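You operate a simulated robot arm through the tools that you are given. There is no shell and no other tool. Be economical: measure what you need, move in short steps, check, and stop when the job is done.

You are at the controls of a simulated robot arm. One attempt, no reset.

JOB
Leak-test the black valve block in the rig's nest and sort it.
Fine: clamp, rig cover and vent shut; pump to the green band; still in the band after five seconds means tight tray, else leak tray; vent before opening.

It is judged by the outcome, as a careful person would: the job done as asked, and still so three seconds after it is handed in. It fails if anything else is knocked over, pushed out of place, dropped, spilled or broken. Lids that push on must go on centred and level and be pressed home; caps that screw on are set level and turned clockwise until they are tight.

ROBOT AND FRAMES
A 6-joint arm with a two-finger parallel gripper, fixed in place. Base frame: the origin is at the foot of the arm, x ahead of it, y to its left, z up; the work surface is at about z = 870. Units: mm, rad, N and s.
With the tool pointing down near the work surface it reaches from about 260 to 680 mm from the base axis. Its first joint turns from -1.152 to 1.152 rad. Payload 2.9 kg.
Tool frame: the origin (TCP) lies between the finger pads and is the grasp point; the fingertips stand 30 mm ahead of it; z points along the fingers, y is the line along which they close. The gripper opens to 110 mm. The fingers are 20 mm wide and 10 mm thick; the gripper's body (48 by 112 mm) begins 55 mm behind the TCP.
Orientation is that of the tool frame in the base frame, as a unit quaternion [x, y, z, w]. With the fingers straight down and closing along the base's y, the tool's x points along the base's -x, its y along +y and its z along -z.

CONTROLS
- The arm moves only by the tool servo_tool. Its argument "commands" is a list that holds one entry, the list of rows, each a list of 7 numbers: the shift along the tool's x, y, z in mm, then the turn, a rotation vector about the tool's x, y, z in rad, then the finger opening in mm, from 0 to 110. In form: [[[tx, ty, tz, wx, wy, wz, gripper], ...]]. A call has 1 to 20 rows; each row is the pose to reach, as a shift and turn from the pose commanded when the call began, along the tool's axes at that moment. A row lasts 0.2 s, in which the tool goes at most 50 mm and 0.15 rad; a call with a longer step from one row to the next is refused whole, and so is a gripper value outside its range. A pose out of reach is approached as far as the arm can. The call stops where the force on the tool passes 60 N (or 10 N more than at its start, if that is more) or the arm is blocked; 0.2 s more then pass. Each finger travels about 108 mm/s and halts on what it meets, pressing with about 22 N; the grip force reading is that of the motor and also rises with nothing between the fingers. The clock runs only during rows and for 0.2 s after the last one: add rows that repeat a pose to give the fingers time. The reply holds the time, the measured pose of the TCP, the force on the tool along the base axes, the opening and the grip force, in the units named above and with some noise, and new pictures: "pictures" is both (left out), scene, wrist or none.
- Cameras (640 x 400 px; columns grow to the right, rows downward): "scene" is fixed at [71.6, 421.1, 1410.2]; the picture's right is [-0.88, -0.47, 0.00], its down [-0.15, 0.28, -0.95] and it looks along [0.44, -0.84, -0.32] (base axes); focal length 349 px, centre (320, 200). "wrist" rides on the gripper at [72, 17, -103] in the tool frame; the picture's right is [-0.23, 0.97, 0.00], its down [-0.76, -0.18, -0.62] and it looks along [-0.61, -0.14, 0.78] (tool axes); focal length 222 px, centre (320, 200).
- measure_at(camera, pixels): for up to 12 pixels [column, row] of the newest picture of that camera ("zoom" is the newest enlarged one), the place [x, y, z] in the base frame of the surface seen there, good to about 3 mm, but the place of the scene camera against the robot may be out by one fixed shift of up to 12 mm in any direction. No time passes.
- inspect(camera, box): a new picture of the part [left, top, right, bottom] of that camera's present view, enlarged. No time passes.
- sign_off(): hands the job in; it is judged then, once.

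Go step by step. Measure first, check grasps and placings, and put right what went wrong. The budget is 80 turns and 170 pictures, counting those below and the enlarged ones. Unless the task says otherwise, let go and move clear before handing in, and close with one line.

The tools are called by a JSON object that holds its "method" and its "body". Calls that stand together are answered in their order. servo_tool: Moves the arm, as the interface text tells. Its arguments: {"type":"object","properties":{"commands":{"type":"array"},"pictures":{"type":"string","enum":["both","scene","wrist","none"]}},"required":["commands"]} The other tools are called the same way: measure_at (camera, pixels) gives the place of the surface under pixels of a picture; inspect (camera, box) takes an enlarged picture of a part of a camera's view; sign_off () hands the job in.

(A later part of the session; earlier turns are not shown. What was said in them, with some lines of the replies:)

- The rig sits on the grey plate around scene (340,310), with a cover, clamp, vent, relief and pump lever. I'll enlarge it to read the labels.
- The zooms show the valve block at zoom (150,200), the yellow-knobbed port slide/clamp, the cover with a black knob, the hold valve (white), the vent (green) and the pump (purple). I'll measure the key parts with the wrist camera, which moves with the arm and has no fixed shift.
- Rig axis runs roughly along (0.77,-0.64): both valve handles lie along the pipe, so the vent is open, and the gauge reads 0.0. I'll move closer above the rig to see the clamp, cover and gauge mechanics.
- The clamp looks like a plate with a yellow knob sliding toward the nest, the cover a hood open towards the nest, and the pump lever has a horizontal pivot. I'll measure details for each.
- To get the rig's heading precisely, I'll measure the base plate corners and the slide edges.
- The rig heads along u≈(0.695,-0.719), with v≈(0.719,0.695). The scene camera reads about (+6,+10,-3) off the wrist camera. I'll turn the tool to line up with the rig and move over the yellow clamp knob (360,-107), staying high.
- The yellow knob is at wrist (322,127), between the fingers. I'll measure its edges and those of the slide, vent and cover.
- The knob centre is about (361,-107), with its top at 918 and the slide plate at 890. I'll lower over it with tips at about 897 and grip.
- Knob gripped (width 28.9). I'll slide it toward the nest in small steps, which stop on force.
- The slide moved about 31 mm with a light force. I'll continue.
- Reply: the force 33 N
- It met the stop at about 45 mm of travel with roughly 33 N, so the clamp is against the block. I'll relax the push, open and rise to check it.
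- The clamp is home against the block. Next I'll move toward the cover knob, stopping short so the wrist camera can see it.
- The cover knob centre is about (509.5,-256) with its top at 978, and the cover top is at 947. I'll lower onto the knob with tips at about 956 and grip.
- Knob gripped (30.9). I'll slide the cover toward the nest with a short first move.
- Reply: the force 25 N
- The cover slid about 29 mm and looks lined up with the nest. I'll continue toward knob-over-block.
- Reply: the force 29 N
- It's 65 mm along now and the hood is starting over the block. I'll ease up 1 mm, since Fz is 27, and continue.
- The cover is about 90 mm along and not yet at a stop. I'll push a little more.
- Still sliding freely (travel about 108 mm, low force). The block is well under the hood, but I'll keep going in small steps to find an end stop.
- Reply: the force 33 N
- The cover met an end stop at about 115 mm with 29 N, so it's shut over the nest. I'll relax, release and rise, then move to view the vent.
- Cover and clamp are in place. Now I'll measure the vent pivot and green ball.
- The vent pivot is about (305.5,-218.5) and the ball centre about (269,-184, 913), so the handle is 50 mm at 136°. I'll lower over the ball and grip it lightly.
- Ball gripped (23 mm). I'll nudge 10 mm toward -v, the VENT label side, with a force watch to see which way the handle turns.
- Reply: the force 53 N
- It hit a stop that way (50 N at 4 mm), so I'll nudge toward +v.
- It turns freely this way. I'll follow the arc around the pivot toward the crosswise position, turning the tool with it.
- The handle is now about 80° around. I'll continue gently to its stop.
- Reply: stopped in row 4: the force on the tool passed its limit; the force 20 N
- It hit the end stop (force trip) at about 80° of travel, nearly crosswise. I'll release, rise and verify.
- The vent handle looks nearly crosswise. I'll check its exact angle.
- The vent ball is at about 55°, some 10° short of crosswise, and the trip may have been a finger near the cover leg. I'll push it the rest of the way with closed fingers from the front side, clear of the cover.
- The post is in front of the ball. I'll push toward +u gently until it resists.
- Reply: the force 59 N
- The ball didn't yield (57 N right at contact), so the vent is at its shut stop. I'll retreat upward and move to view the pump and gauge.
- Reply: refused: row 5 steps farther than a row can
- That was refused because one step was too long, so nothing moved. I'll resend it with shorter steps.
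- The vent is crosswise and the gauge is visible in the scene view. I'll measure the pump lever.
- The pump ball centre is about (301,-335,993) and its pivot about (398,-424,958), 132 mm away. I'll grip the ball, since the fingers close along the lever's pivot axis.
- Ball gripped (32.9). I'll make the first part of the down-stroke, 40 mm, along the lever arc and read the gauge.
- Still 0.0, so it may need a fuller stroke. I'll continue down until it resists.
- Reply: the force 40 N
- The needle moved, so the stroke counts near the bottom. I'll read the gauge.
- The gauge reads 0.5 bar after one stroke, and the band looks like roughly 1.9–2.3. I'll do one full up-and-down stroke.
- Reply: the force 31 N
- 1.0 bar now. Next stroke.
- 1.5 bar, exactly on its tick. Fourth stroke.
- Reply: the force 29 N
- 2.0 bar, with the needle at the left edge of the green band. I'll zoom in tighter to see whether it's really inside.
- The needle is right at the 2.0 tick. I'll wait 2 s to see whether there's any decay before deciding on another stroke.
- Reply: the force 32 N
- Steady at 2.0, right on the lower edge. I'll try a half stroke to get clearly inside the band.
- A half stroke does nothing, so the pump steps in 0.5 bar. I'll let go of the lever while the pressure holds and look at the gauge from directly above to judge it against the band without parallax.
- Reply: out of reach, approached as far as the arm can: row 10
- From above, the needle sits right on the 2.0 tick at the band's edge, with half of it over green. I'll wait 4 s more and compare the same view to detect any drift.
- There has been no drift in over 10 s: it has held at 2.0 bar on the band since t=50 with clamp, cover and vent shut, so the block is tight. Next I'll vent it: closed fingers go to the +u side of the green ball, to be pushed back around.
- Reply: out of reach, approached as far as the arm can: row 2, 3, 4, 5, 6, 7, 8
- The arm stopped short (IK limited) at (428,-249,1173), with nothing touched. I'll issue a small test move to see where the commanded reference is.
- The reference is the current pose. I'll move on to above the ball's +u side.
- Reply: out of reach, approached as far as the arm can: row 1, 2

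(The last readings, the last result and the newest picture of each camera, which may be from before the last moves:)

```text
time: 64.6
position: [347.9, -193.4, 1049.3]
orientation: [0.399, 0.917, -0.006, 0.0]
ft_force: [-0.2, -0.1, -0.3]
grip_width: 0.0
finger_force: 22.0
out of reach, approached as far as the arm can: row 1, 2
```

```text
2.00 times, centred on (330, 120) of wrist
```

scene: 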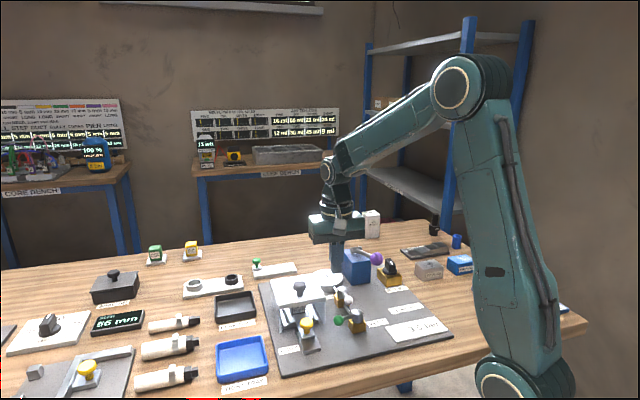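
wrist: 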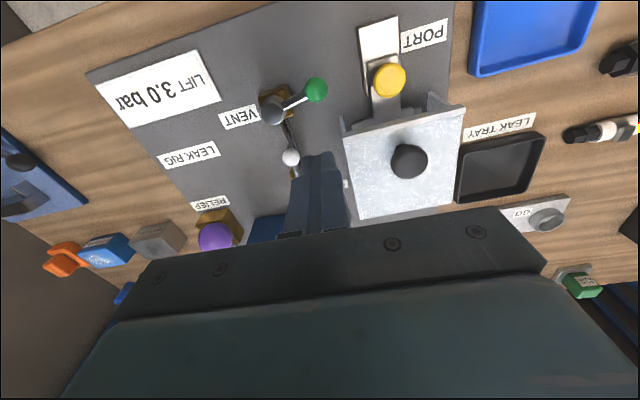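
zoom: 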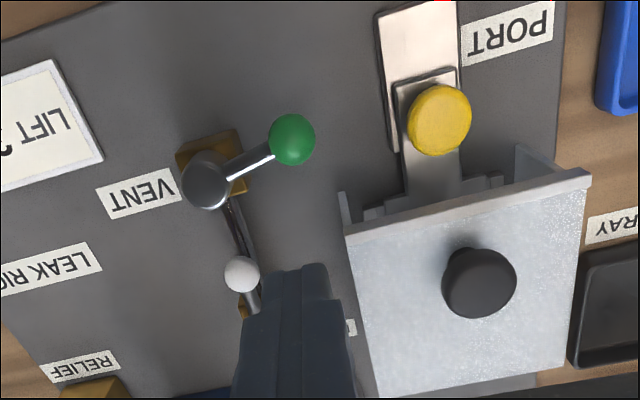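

I'm positioned now. I'll descend beside the ball (post at about (351,-197)) to a tip height of 896.

{"method": "servo_tool", "body": {"commands": [[[-4.5, 0, 40, 0, 0, 0, 0], [-4.5, 0, 80, 0, 0, 0, 0], [-4.5, 0, 105, 0, 0, 0, 0], [-4.5, 0, 122, 0, 0, 0, 0], [-4.5, 0, 122, 0, 0, 0, 0]]], "pictures": "wrist"}}

{"method": "inspect", "body": {"camera": "scene", "box": [280, 260, 400, 345]}}

```text
time: 65.8
position: [351.7, -200.7, 926.0]
orientation: [0.4, 0.917, -0.004, -0.002]
ft_force: [0.4, -0.1, 0.7]
grip_width: 0.0
finger_force: 21.9
```

wrist: 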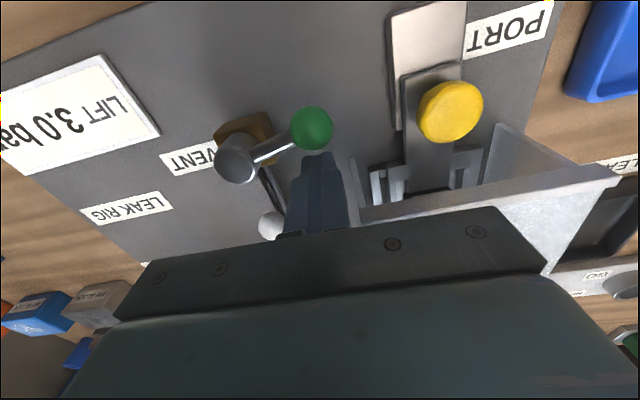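

```text
4.71 times, centred on (340, 302) of scene
```

zoom: 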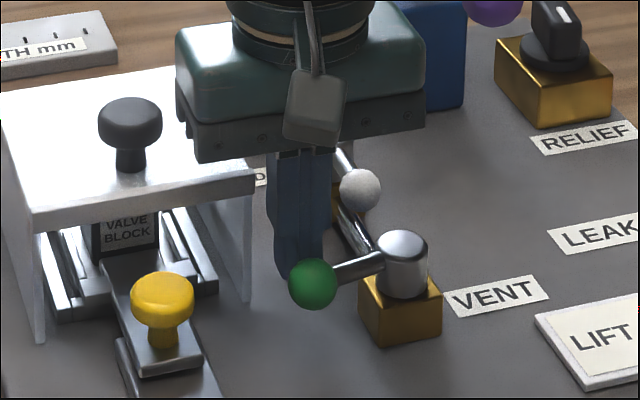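

The post sits just behind the green ball. I'll sweep it round the vent pivot to push the handle back to the open (in-line) position.

{"method": "servo_tool", "body": {"commands": [[[5.7, 1.9, 0, 0, 0, 0, 0], [11.6, 3.1, 0, 0, 0, 0, 0], [17.6, 3.6, 0, 0, 0, 0, 0], [23.7, 3.3, 0, 0, 0, 0, 0], [29.6, 2.3, 0, 0, 0, 0, 0], [35.4, 0.6, 0, 0, 0, 0, 0], [41, -1.8, 0, 0, 0, 0, 0], [46.2, -4.9, 0, 0, 0, 0, 0], [51, -8.5, 0, 0, 0, 0, 0], [55.3, -12.8, 0, 0, 0, 0, 0], [59, -17.5, 0, 0, 0, 0, 0], [62.2, -22.7, 0, 0, 0, 0, 0], [63.7, -25.8, 0, 0, 0, 0, 0]]], "pictures": "wrist"}}

{"method": "inspect", "body": {"camera": "scene", "box": [280, 260, 400, 345]}}

```text
time: 68.6
position: [288.1, -172.2, 926.0]
orientation: [0.4, 0.917, -0.004, -0.002]
ft_force: [0.5, 0.7, -0.6]
grip_width: 0.2
finger_force: 21.5
```

wrist: 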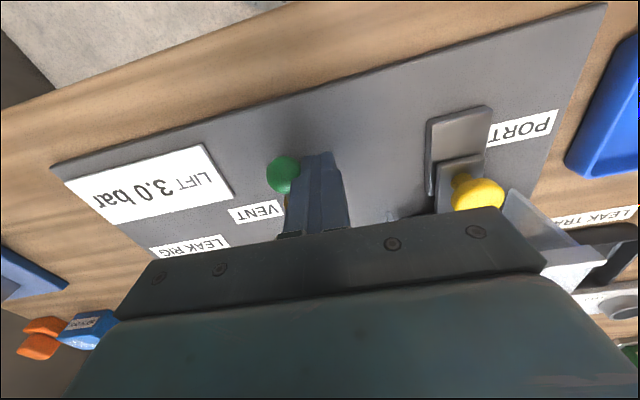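

```text
4.71 times, centred on (340, 302) of scene
```

zoom: 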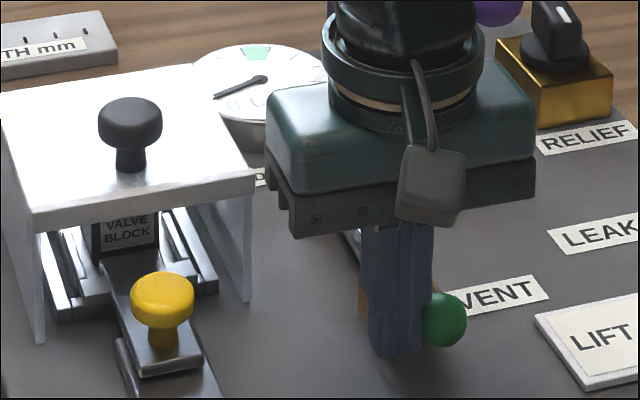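

The needle has dropped to zero and the vent handle is back in line. I'll rise, confirm, and approach the cover knob at (429,-174).

{"method": "servo_tool", "body": {"commands": [[[3, 3, 0, 0, 0, 0, 0], [3, 5, -45, 0, 0, 0, 0], [3, 5, -90, 0, 0, 0, 0], [3, 5, -135, 0, 0, 0, 30], [-25, 35, -150, 0, 0, 0, 60], [-55, 65, -150, 0, 0, 0, 60], [-80, 101, -150, 0, 0, 0, 60], [-80, 101, -150, 0, 0, 0, 60]]]}}

{"method": "inspect", "body": {"camera": "scene", "box": [270, 250, 400, 345]}}

{"method": "inspect", "body": {"camera": "wrist", "box": [200, 20, 460, 220]}}

```text
time: 70.4
position: [418.5, -160.6, 1076.5]
orientation: [0.4, 0.917, -0.003, -0.001]
ft_force: [-0.1, 0.1, -0.1]
grip_width: 60.2
finger_force: 0.0
```

scene: 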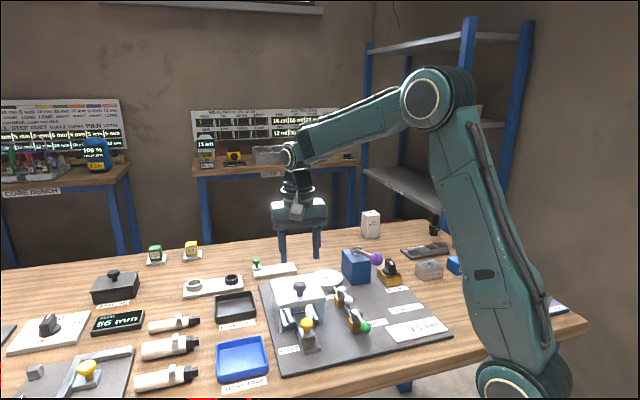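
wrist: 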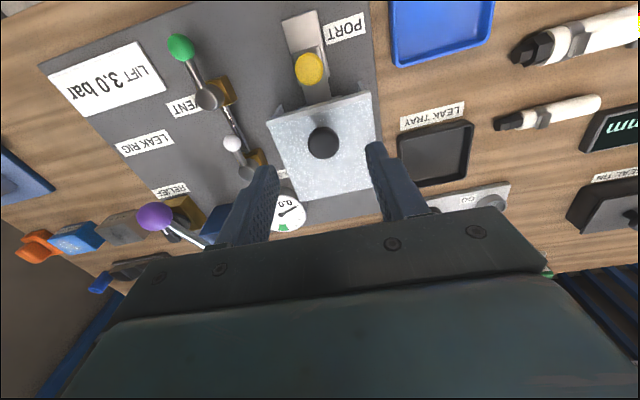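

```text
4.21 times, centred on (335, 298) of scene
```

zoom: 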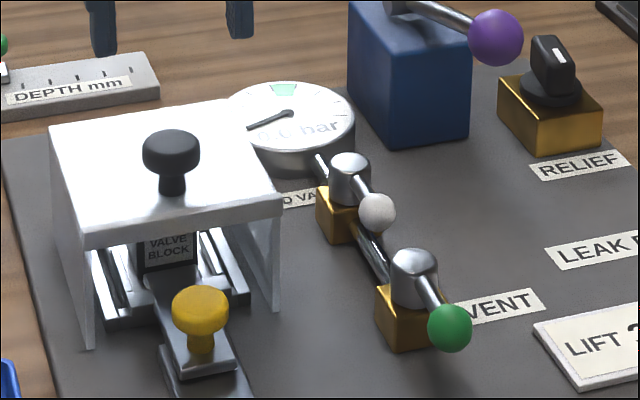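

```text
2.00 times, centred on (330, 120) of wrist
```

zoom: 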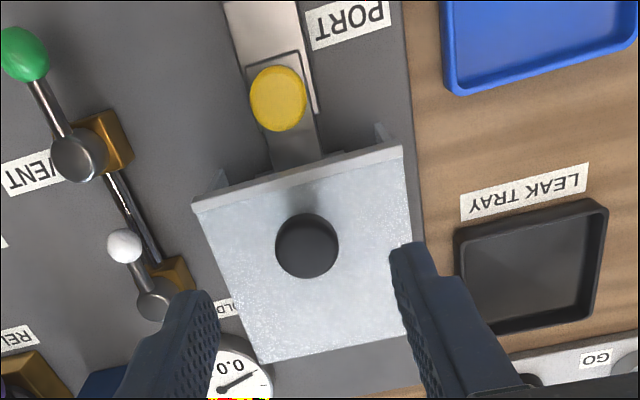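

The gauge reads 0.0 and the vent is open. Checking the cover knob position before gripping.

{"method": "measure_at", "body": {"camera": "wrist", "pixels": [[323, 143], [312, 143], [335, 142], [323, 155]]}}

```text
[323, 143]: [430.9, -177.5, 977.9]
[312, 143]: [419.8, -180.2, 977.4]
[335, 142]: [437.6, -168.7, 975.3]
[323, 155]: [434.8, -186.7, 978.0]
```

{"method": "servo_tool", "body": {"commands": [[[-18.5, -1.8, 20, 0, 0, 0, 60], [-18.5, -1.8, 55, 0, 0, 0, 60], [-18.5, -1.8, 78, 0, 0, 0, 60], [-18.5, -1.8, 89, 0, 0, 0, 60], [-18.5, -1.8, 89, 0, 0, 0, 30], [-18.5, -1.8, 89, 0, 0, 0, 15], [-18.5, -1.8, 89, 0, 0, 0, 15]]], "pictures": "wrist"}}

```text
time: 72.0
position: [429.5, -175.7, 985.4]
orientation: [0.398, 0.917, -0.004, 0.0]
ft_force: [13.6, 10.6, -5.7]
grip_width: 30.8
finger_force: 45.4
```

wrist: 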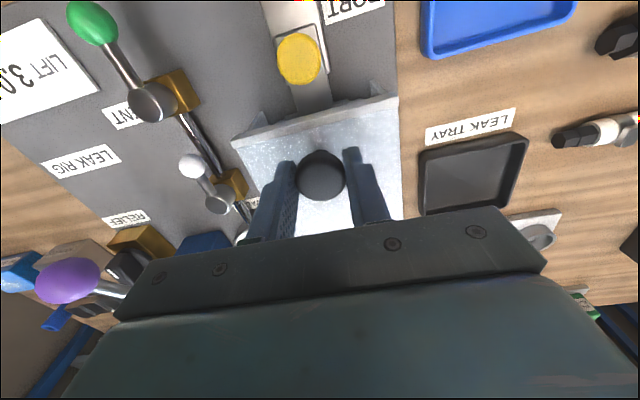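

Knob gripped. I'll slide the cover back open along its rail.

{"method": "servo_tool", "body": {"commands": [[[-6, 0.2, -1, 0, 0, 0, 15], [-12, 0.4, -1, 0, 0, 0, 15], [-18, 0.6, -1, 0, 0, 0, 15], [-24, 0.8, -1, 0, 0, 0, 15], [-30, 1.0, -1, 0, 0, 0, 15], [-36, 1.2, -1, 0, 0, 0, 15], [-42, 1.4, -1, 0, 0, 0, 15], [-48, 1.6, -1, 0, 0, 0, 15], [-54, 1.8, -1, 0, 0, 0, 15], [-60, 2.0, -1, 0, 0, 0, 15], [-66, 2.2, -1, 0, 0, 0, 15], [-72, 2.4, -1, 0, 0, 0, 15], [-78, 2.6, -1, 0, 0, 0, 15], [-84, 2.8, -1, 0, 0, 0, 15], [-90, 3.0, -1, 0, 0, 0, 15], [-96, 3.2, -1, 0, 0, 0, 15], [-102, 3.4, -1, 0, 0, 0, 15], [-108, 3.6, -1, 0, 0, 0, 15], [-112, 3.7, -1, 0, 0, 0, 15], [-113, 3.7, -1, 0, 0, 0, 15]]]}}

```text
time: 76.2
position: [509.9, -254.8, 986.3]
orientation: [0.397, 0.918, -0.003, -0.002]
ft_force: [15.6, 16.8, -26.5]
grip_width: 30.8
finger_force: 45.1
```

scene: 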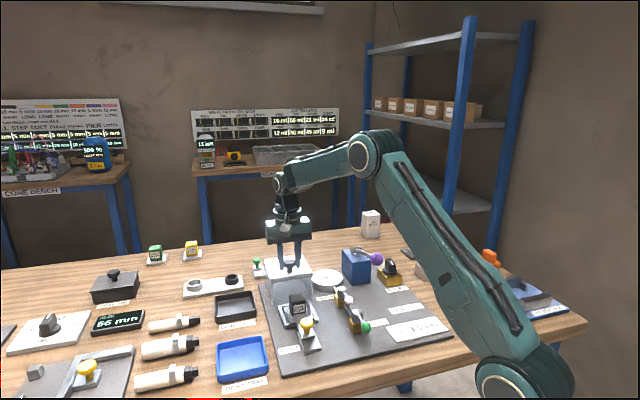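
wrist: 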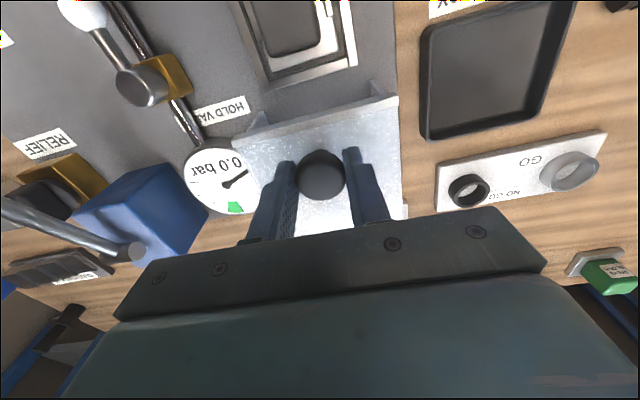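

The cover is fully open. I'll release, rise and go above the yellow clamp knob (393,-139).

{"method": "servo_tool", "body": {"commands": [[[0, 0, 0, 0, 0, 0, 50], [0, 0, 0, 0, 0, 0, 60], [0, 0, -45, 0, 0, 0, 60], [0, 0, -85, 0, 0, 0, 60], [45, -2, -85, 0, 0, 0, 60], [90, -4, -85, 0, 0, 0, 60], [135, -5, -85, 0, 0, 0, 60], [172, -6.5, -70, 0, 0, 0, 60], [172, -6.5, -50, 0, 0, 0, 60], [172, -6.5, -50, 0, 0, 0, 60]]], "pictures": "wrist"}}

{"method": "inspect", "body": {"camera": "wrist", "box": [200, 20, 460, 220]}}

```text
time: 78.4
position: [385.5, -133.0, 1037.8]
orientation: [0.399, 0.917, -0.004, -0.001]
ft_force: [0.1, 0.4, -0.2]
grip_width: 60.3
finger_force: 0.0
```

wrist: 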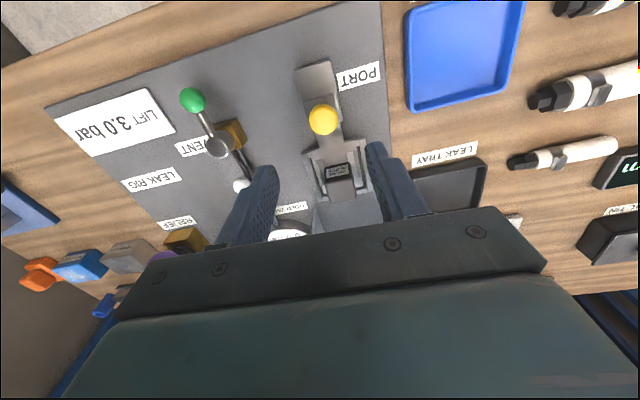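

```text
2.00 times, centred on (330, 120) of wrist
```

zoom: 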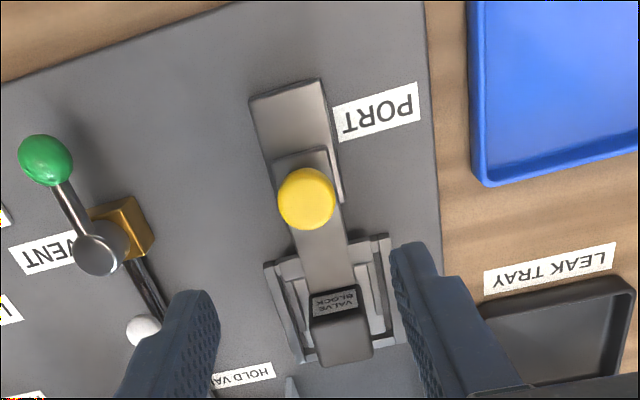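

{"method": "servo_tool", "body": {"commands": [[[-9.5, 1.5, 40, 0, 0, 0, 52], [-9.5, 1.5, 80, 0, 0, 0, 52], [-9.5, 1.5, 110, 0, 0, 0, 52], [-9.5, 1.5, 110, 0, 0, 0, 30], [-9.5, 1.5, 110, 0, 0, 0, 15], [-9.5, 1.5, 110, 0, 0, 0, 15]]], "pictures": "wrist"}}

```text
time: 79.8
position: [392.7, -138.9, 928.5]
orientation: [0.398, 0.918, -0.002, 0.0]
ft_force: [11.6, 11.8, -5.7]
grip_width: 28.9
finger_force: 44.5
```

wrist: 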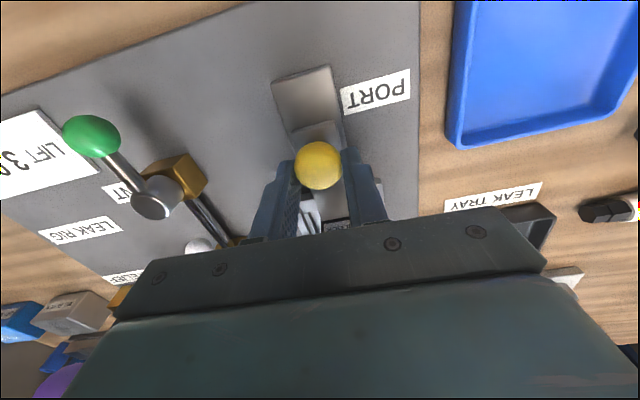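

Gripped. I'll pull the clamp slide back 45 mm, release and rise, then look at the freed block.

{"method": "servo_tool", "body": {"commands": [[[5, 0, 0, 0, 0, 0, 15], [10, -0.3, 0, 0, 0, 0, 15], [15, -0.5, 0, 0, 0, 0, 15], [20, -0.7, 0, 0, 0, 0, 15], [25, -0.8, 0, 0, 0, 0, 15], [30, -1, 0, 0, 0, 0, 15], [35, -1.1, 0, 0, 0, 0, 15], [40, -1.3, 0, 0, 0, 0, 15], [44, -1.4, 0, 0, 0, 0, 15], [44, -1.4, 0, 0, 0, 0, 50], [44, -1.4, 0, 0, 0, 0, 60], [44, -1.4, -40, 0, 0, 0, 60], [34, -1.4, -80, 0, 0, 0, 60], [0, -1.4, -115, 0, 0, 0, 60], [-40, -1.4, -130, 0, 0, 0, 60], [-40, -1.4, -130, 0, 0, 0, 60]]]}}

{"method": "inspect", "body": {"camera": "wrist", "box": [200, 20, 460, 220]}}

{"method": "inspect", "body": {"camera": "scene", "box": [210, 260, 350, 390]}}

```text
time: 83.2
position: [421.2, -170.5, 1057.7]
orientation: [0.399, 0.917, -0.004, -0.002]
ft_force: [0.4, -0.5, -0.5]
grip_width: 60.1
finger_force: 0.1
```

scene: 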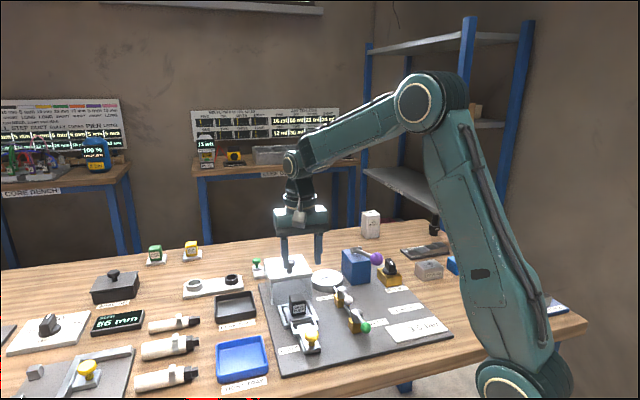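
wrist: 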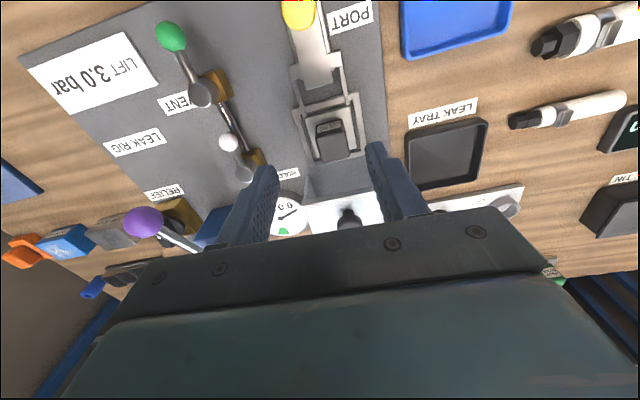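

```text
2.00 times, centred on (330, 120) of wrist
```

zoom: 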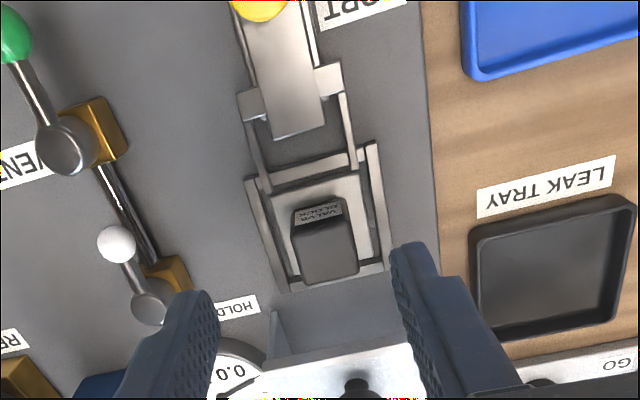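

```text
3.08 times, centred on (280, 325) of scene
```

zoom: 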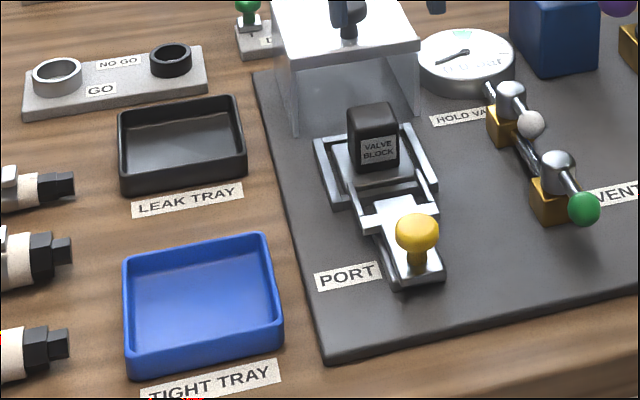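

The clamp is retracted and the block is free. I'll measure the block and the tight tray for grasp and placing.

{"method": "measure_at", "body": {"camera": "wrist", "pixels": [[334, 145], [320, 137], [342, 131], [325, 158], [347, 152], [330, 127], [336, 170], [402, 10], [460, 20], [404, 55], [500, 40], [318, 122]]}}

{"method": "measure_at", "body": {"camera": "scene", "pixels": [[242, 358], [220, 344], [261, 338], [271, 370], [224, 384], [241, 345], [230, 365], [262, 366]]}}

```text
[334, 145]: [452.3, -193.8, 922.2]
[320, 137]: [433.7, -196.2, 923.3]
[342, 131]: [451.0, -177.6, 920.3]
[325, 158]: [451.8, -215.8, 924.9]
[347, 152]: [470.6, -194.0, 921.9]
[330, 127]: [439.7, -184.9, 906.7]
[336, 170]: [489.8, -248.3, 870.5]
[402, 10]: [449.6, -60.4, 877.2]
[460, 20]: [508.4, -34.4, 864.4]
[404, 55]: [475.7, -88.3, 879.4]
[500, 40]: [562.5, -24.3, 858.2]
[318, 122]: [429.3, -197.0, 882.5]
```

```text
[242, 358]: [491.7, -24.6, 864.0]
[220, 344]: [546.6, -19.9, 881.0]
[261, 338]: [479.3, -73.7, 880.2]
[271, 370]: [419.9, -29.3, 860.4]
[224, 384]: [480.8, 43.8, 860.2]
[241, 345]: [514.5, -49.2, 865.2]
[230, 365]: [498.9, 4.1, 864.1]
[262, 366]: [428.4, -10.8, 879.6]
```

Block top centre is about (452,-196), top z 923. I'll lower with fingers at 52 mm, tips at about 889, and grip.

{"method": "servo_tool", "body": {"commands": [[[-39.5, 5, 20, 0, 0, 0, 52], [-39.5, 5, 65, 0, 0, 0, 52], [-39.5, 5, 105, 0, 0, 0, 52], [-39.5, 5, 138, 0, 0, 0, 52], [-39.5, 5, 138, 0, 0, 0, 30], [-39.5, 5, 138, 0, 0, 0, 15], [-39.5, 5, 138, 0, 0, 0, 15]]]}}

{"method": "inspect", "body": {"camera": "scene", "box": [260, 250, 340, 330]}}

```text
time: 84.8
position: [451.7, -197.3, 917.7]
orientation: [0.4, 0.916, -0.004, -0.002]
ft_force: [-0.4, -1.1, 0.1]
grip_width: 35.8
finger_force: 22.0
```

scene: 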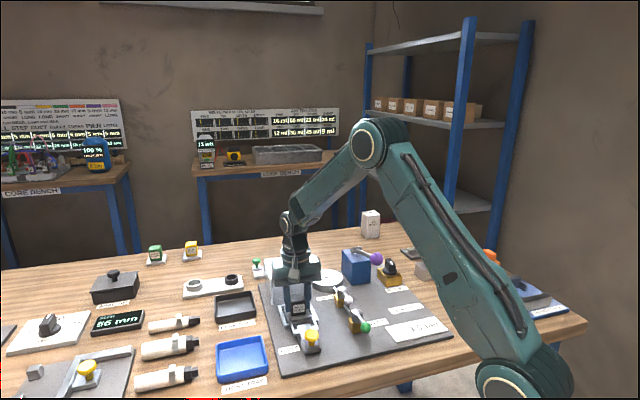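
wrist: 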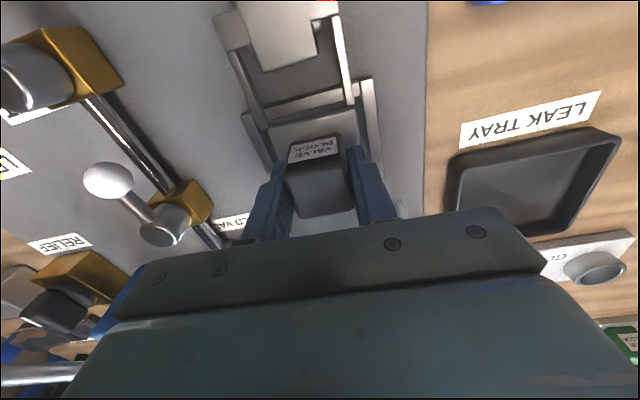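

```text
5.00 times, centred on (300, 290) of scene
```

zoom: 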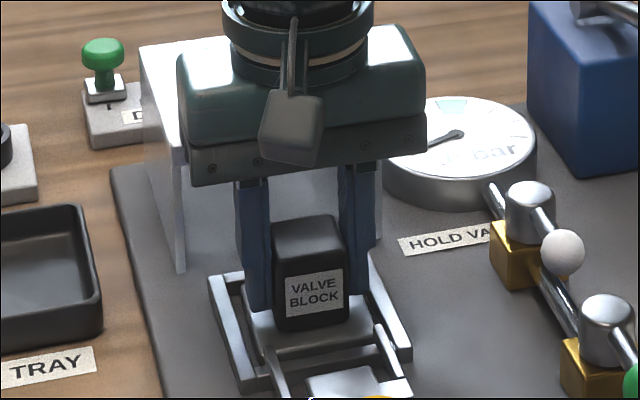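

The opening reads 35.8 with only 22 N, so I'll hold to let the fingers settle before lifting.

{"method": "servo_tool", "body": {"commands": [[[0, 0, 0, 0, 0, 0, 15], [0, 0, 0, 0, 0, 0, 15]]], "pictures": "none"}}

{"method": "inspect", "body": {"camera": "wrist", "box": [240, 110, 400, 230]}}

```text
time: 85.4
position: [451.9, -197.2, 917.9]
orientation: [0.399, 0.917, -0.004, -0.001]
ft_force: [-0.4, -0.3, 0.7]
grip_width: 35.8
finger_force: 21.9
```

```text
3.33 times, centred on (320, 170) of wrist
```

zoom: 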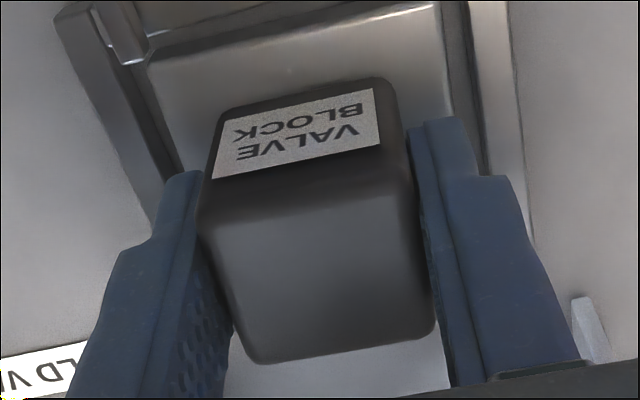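

It looks firmly held on both sides. I'll lift 40 mm and check.

{"method": "servo_tool", "body": {"commands": [[[0, 0, -8, 0, 0, 0, 15], [0, 0, -20, 0, 0, 0, 15], [0, 0, -40, 0, 0, 0, 15], [0, 0, -60, 0, 0, 0, 15]]]}}

{"method": "inspect", "body": {"camera": "scene", "box": [260, 250, 340, 330]}}

```text
time: 86.4
position: [450.3, -197.2, 979.1]
orientation: [0.4, 0.917, -0.005, -0.002]
ft_force: [0.1, -0.4, -2.2]
grip_width: 35.3
finger_force: 21.8
```

scene: 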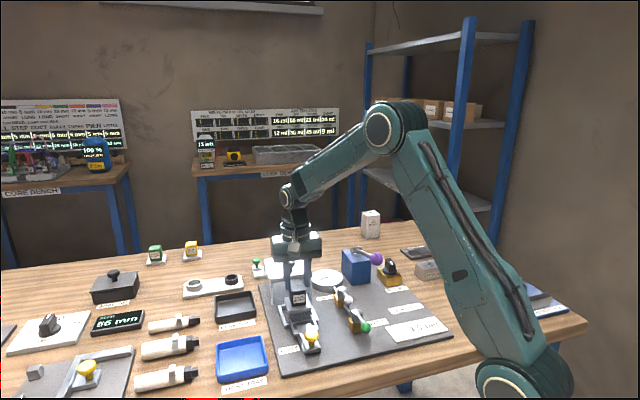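
wrist: 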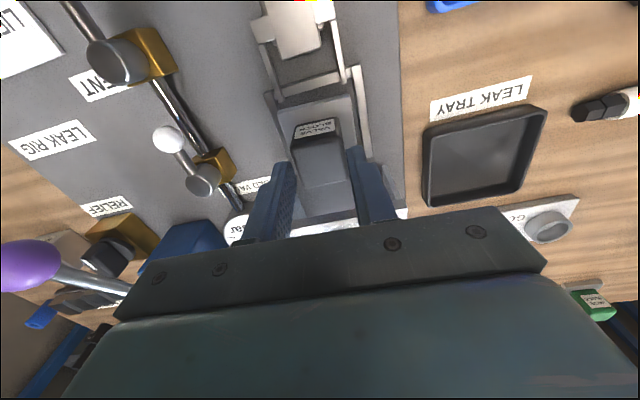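

```text
5.00 times, centred on (300, 290) of scene
```

zoom: 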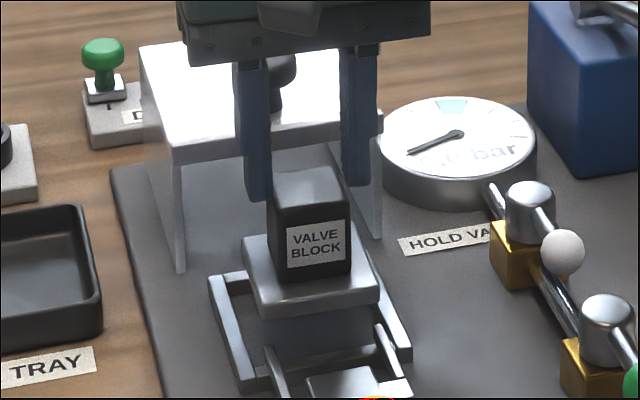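

The black block came up together with its metal base plate, which is one part. I'll raise it and carry it toward the tight tray, stopping short to view and measure the tray.

{"method": "servo_tool", "body": {"commands": [[[0, 0, -40, 0, 0, 0, 15], [10, 30, -60, 0, 0, 0, 15], [20, 65, -60, 0, 0, 0, 15], [30, 100, -60, 0, 0, 0, 15], [40, 125, -60, 0, 0, 0, 15], [40, 141, -60, 0, 0, 0, 15], [40, 141, -60, 0, 0, 0, 15]]]}}

{"method": "inspect", "body": {"camera": "wrist", "box": [200, 0, 460, 220]}}

```text
time: 88.0
position: [526.3, -70.5, 1037.6]
orientation: [0.399, 0.917, -0.004, -0.002]
ft_force: [0.4, -0.4, -3.3]
grip_width: 35.7
finger_force: 22.2
```

scene: 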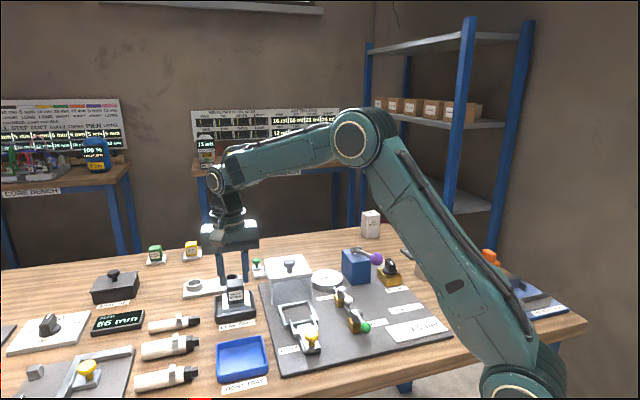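
wrist: 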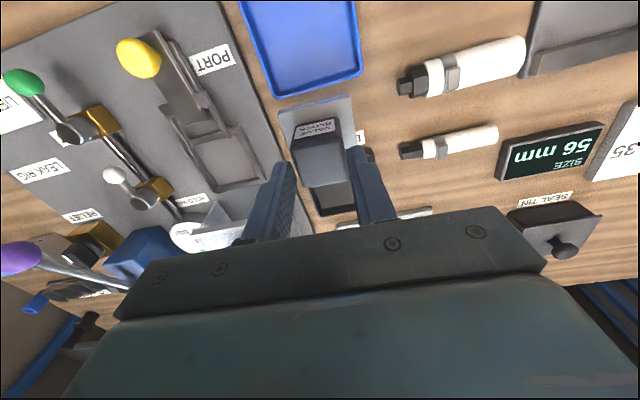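

```text
1.82 times, centred on (330, 110) of wrist
```

zoom: 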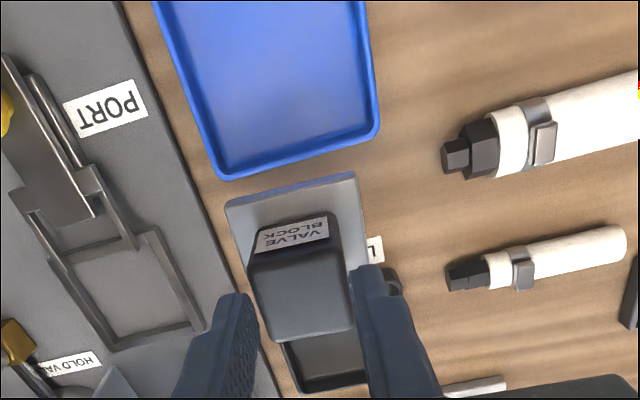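

I'll measure the tray's rim and floor.

{"method": "measure_at", "body": {"camera": "wrist", "pixels": [[277, 96], [361, 73], [240, 3], [354, 3], [300, 40], [320, 60], [282, 85], [350, 68], [300, 15], [258, 48], [358, 40]]}}

{"method": "measure_at", "body": {"camera": "scene", "pixels": [[217, 345], [265, 337], [268, 369], [221, 383], [242, 360]]}}

{"method": "inspect", "body": {"camera": "scene", "box": [190, 260, 300, 400]}}

```text
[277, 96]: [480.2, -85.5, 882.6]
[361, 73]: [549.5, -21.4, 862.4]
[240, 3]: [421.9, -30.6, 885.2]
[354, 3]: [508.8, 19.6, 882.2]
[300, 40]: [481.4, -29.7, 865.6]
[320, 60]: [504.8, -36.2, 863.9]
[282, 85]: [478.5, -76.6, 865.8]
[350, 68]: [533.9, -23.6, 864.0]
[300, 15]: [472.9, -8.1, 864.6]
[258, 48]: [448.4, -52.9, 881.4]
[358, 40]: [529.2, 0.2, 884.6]
```

```text
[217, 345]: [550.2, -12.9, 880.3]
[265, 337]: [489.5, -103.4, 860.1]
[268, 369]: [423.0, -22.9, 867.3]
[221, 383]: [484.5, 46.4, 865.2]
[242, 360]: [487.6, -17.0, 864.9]
```

```text
2.86 times, centred on (245, 330) of scene
```

zoom: 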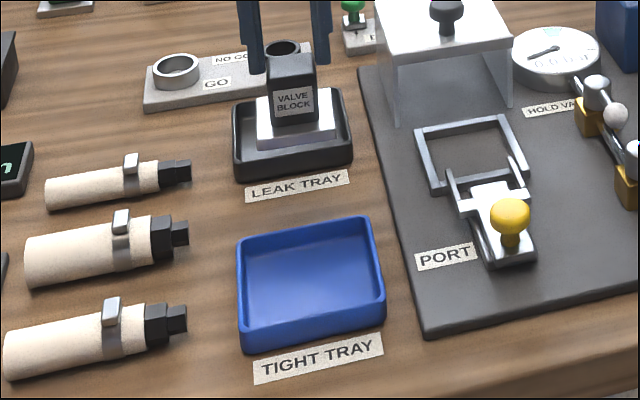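

The tray centre is about (480,-26), with the rim at 882 and floor about 865, aligned with the tool. I'll move over it and lower to just above the rim to check alignment.

{"method": "servo_tool", "body": {"commands": [[[20, -1, 0, 0, 0, 0, 15], [42, -2, 0, 0, 0, 0, 15], [64, -3.5, 0, 0, 0, 0, 15], [64, -3.5, 40, 0, 0, 0, 15], [64, -3.5, 80, 0, 0, 0, 15], [64, -3.5, 95, 0, 0, 0, 15], [64, -3.5, 95, 0, 0, 0, 15]]]}}

{"method": "inspect", "body": {"camera": "scene", "box": [190, 310, 290, 400]}}

{"method": "inspect", "body": {"camera": "wrist", "box": [220, 60, 440, 220]}}

```text
time: 89.6
position: [481.9, -26.4, 942.3]
orientation: [0.4, 0.917, -0.003, 0.001]
ft_force: [-0.2, 0.0, 15.8]
grip_width: 36.0
finger_force: 22.5
```

scene: 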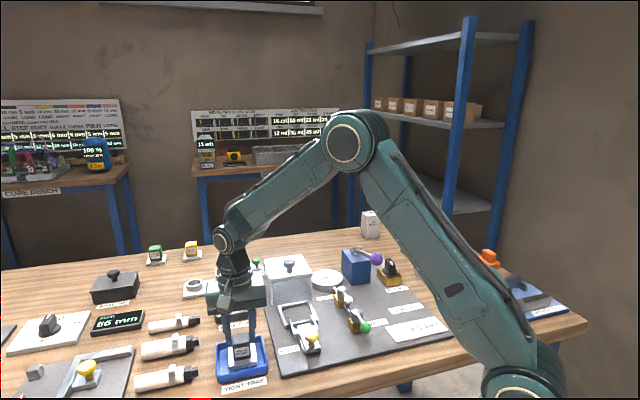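
wrist: 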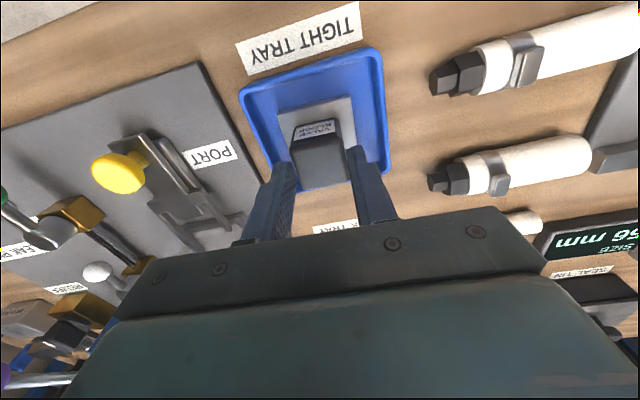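

```text
4.44 times, centred on (240, 355) of scene
```

zoom: 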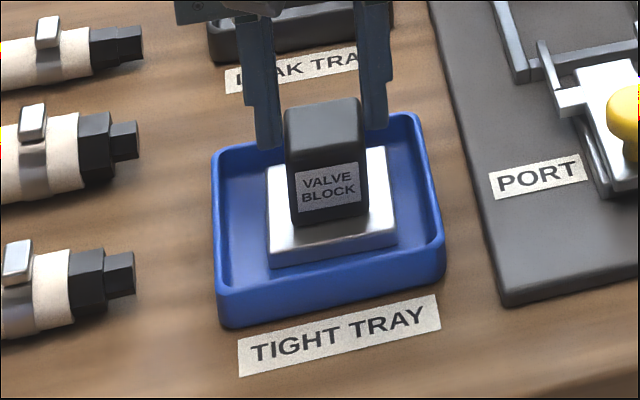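

```text
2.50 times, centred on (330, 140) of wrist
```

zoom: 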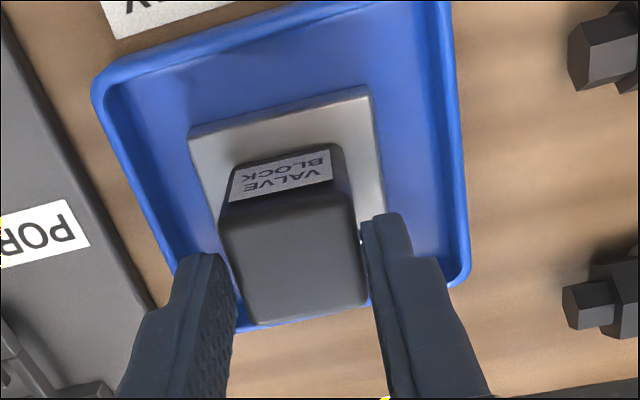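

Fz is 15.8 N at z 942: the block slipped lower in the fingers during the lift, and the base already seems to touch the tray floor. I'll confirm by measuring before letting go.

{"method": "measure_at", "body": {"camera": "wrist", "pixels": [[320, 150], [318, 128], [342, 108], [285, 115], [260, 110], [300, 105], [280, 130], [362, 130]]}}

{"method": "servo_tool", "body": {"commands": [[[0, 0, 1, 0, 0, 0, 15], [0, 0, 2, 0, 0, 0, 15]]], "pictures": "none"}}

```text
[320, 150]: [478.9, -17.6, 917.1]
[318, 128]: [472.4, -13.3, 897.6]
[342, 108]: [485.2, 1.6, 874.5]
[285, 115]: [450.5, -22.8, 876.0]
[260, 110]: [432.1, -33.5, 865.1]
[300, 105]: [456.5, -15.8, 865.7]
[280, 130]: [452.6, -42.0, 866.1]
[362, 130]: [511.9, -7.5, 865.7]
```

```text
time: 90.2
position: [481.9, -25.2, 941.2]
orientation: [0.399, 0.917, -0.003, 0.001]
ft_force: [6.5, 1.1, 16.4]
grip_width: 36.1
finger_force: 21.8
```

Base top is at 875 over a floor at 865, so the part rests on the tray floor. I'll release and rise straight up.

{"method": "servo_tool", "body": {"commands": [[[0, 0, 0, 0, 0, 0, 45], [0, 0, 0, 0, 0, 0, 60], [0, 0, 0, 0, 0, 0, 60], [0, 0, -30, 0, 0, 0, 60], [0, 0, -75, 0, 0, 0, 60], [-40, 0, -110, 0, 0, 0, 60], [-60, 0, -120, 0, 0, 0, 60], [-60, 0, -120, 0, 0, 0, 60]]]}}

{"method": "inspect", "body": {"camera": "scene", "box": [190, 250, 400, 400]}}

{"method": "inspect", "body": {"camera": "wrist", "box": [200, 0, 460, 220]}}

```text
refused: row 6 steps farther than a row can; nothing moved
```

```text
2.67 times, centred on (295, 325) of scene
```

zoom: 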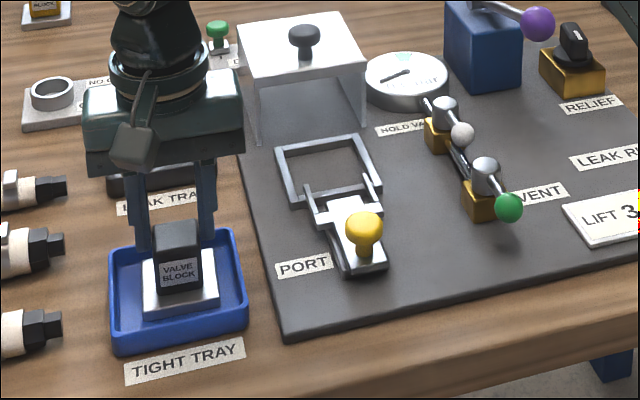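

```text
1.82 times, centred on (330, 110) of wrist
```

zoom: 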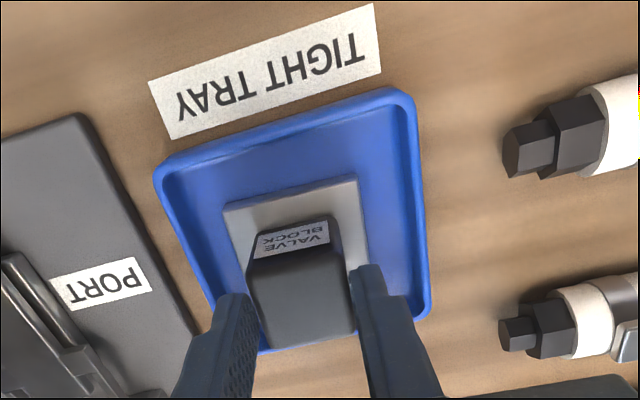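

One step was too long, so nothing moved. I'll resend the release with shorter steps.

{"method": "servo_tool", "body": {"commands": [[[0, 0, 0, 0, 0, 0, 45], [0, 0, 0, 0, 0, 0, 60], [0, 0, 0, 0, 0, 0, 60], [0, 0, -30, 0, 0, 0, 60], [0, 0, -75, 0, 0, 0, 60], [-20, 0, -110, 0, 0, 0, 60], [-40, 0, -140, 0, 0, 0, 60], [-40, 0, -140, 0, 0, 0, 60]]]}}

{"method": "inspect", "body": {"camera": "scene", "box": [190, 250, 400, 400]}}

{"method": "inspect", "body": {"camera": "wrist", "box": [200, 0, 460, 220]}}

```text
time: 92.0
position: [508.4, -54.5, 1081.3]
orientation: [0.4, 0.917, -0.004, -0.003]
ft_force: [0.2, 0.2, -1.6]
grip_width: 59.6
finger_force: 0.0
```

scene: 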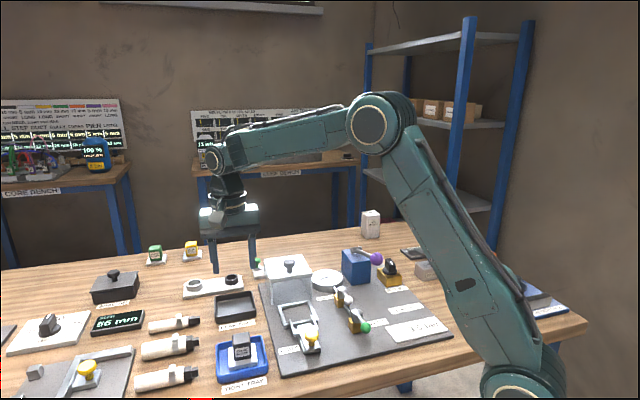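
wrist: 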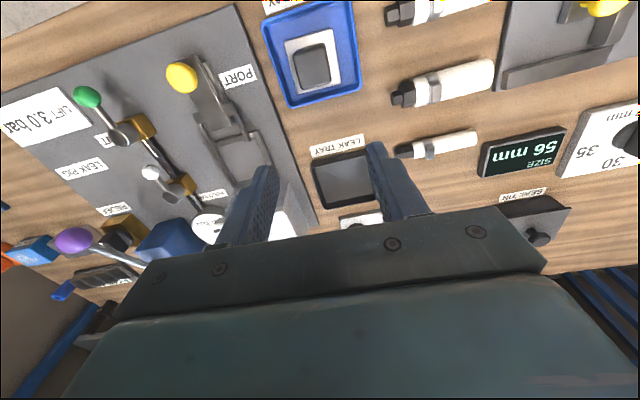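

```text
2.67 times, centred on (295, 325) of scene
```

zoom: 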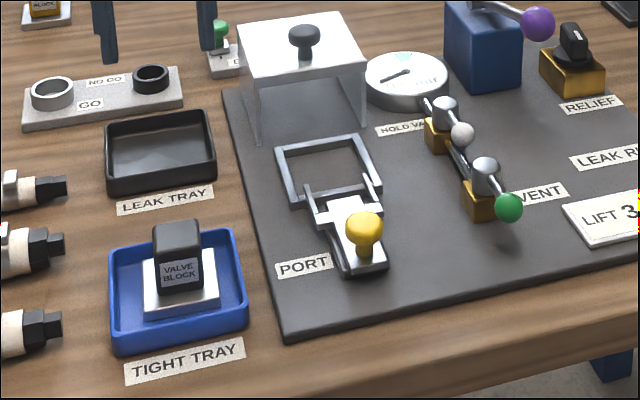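

```text
1.82 times, centred on (330, 110) of wrist
```

zoom: 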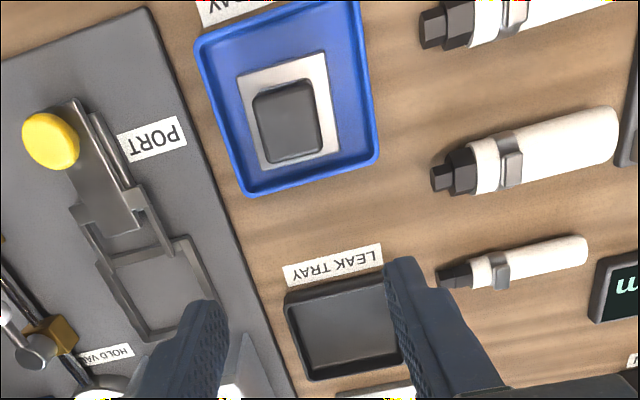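

The block stands upright and inside the blue TIGHT TRAY, the rig is vented (0.0 bar) and open, the arm is clear, and nothing else has moved. I'll hand it in.

{"method": "sign_off", "body": {}}

```text
The job is handed in.
```

The valve block held 2.0 bar with no drop for over 10 seconds, so I sorted it as tight. It is now in the tight tray, with the rig vented to 0.0 bar before I opened it. The pump moves in 0.5 bar steps, so 2.0 bar put the needle right on the lower edge of the green band rather than inside it.
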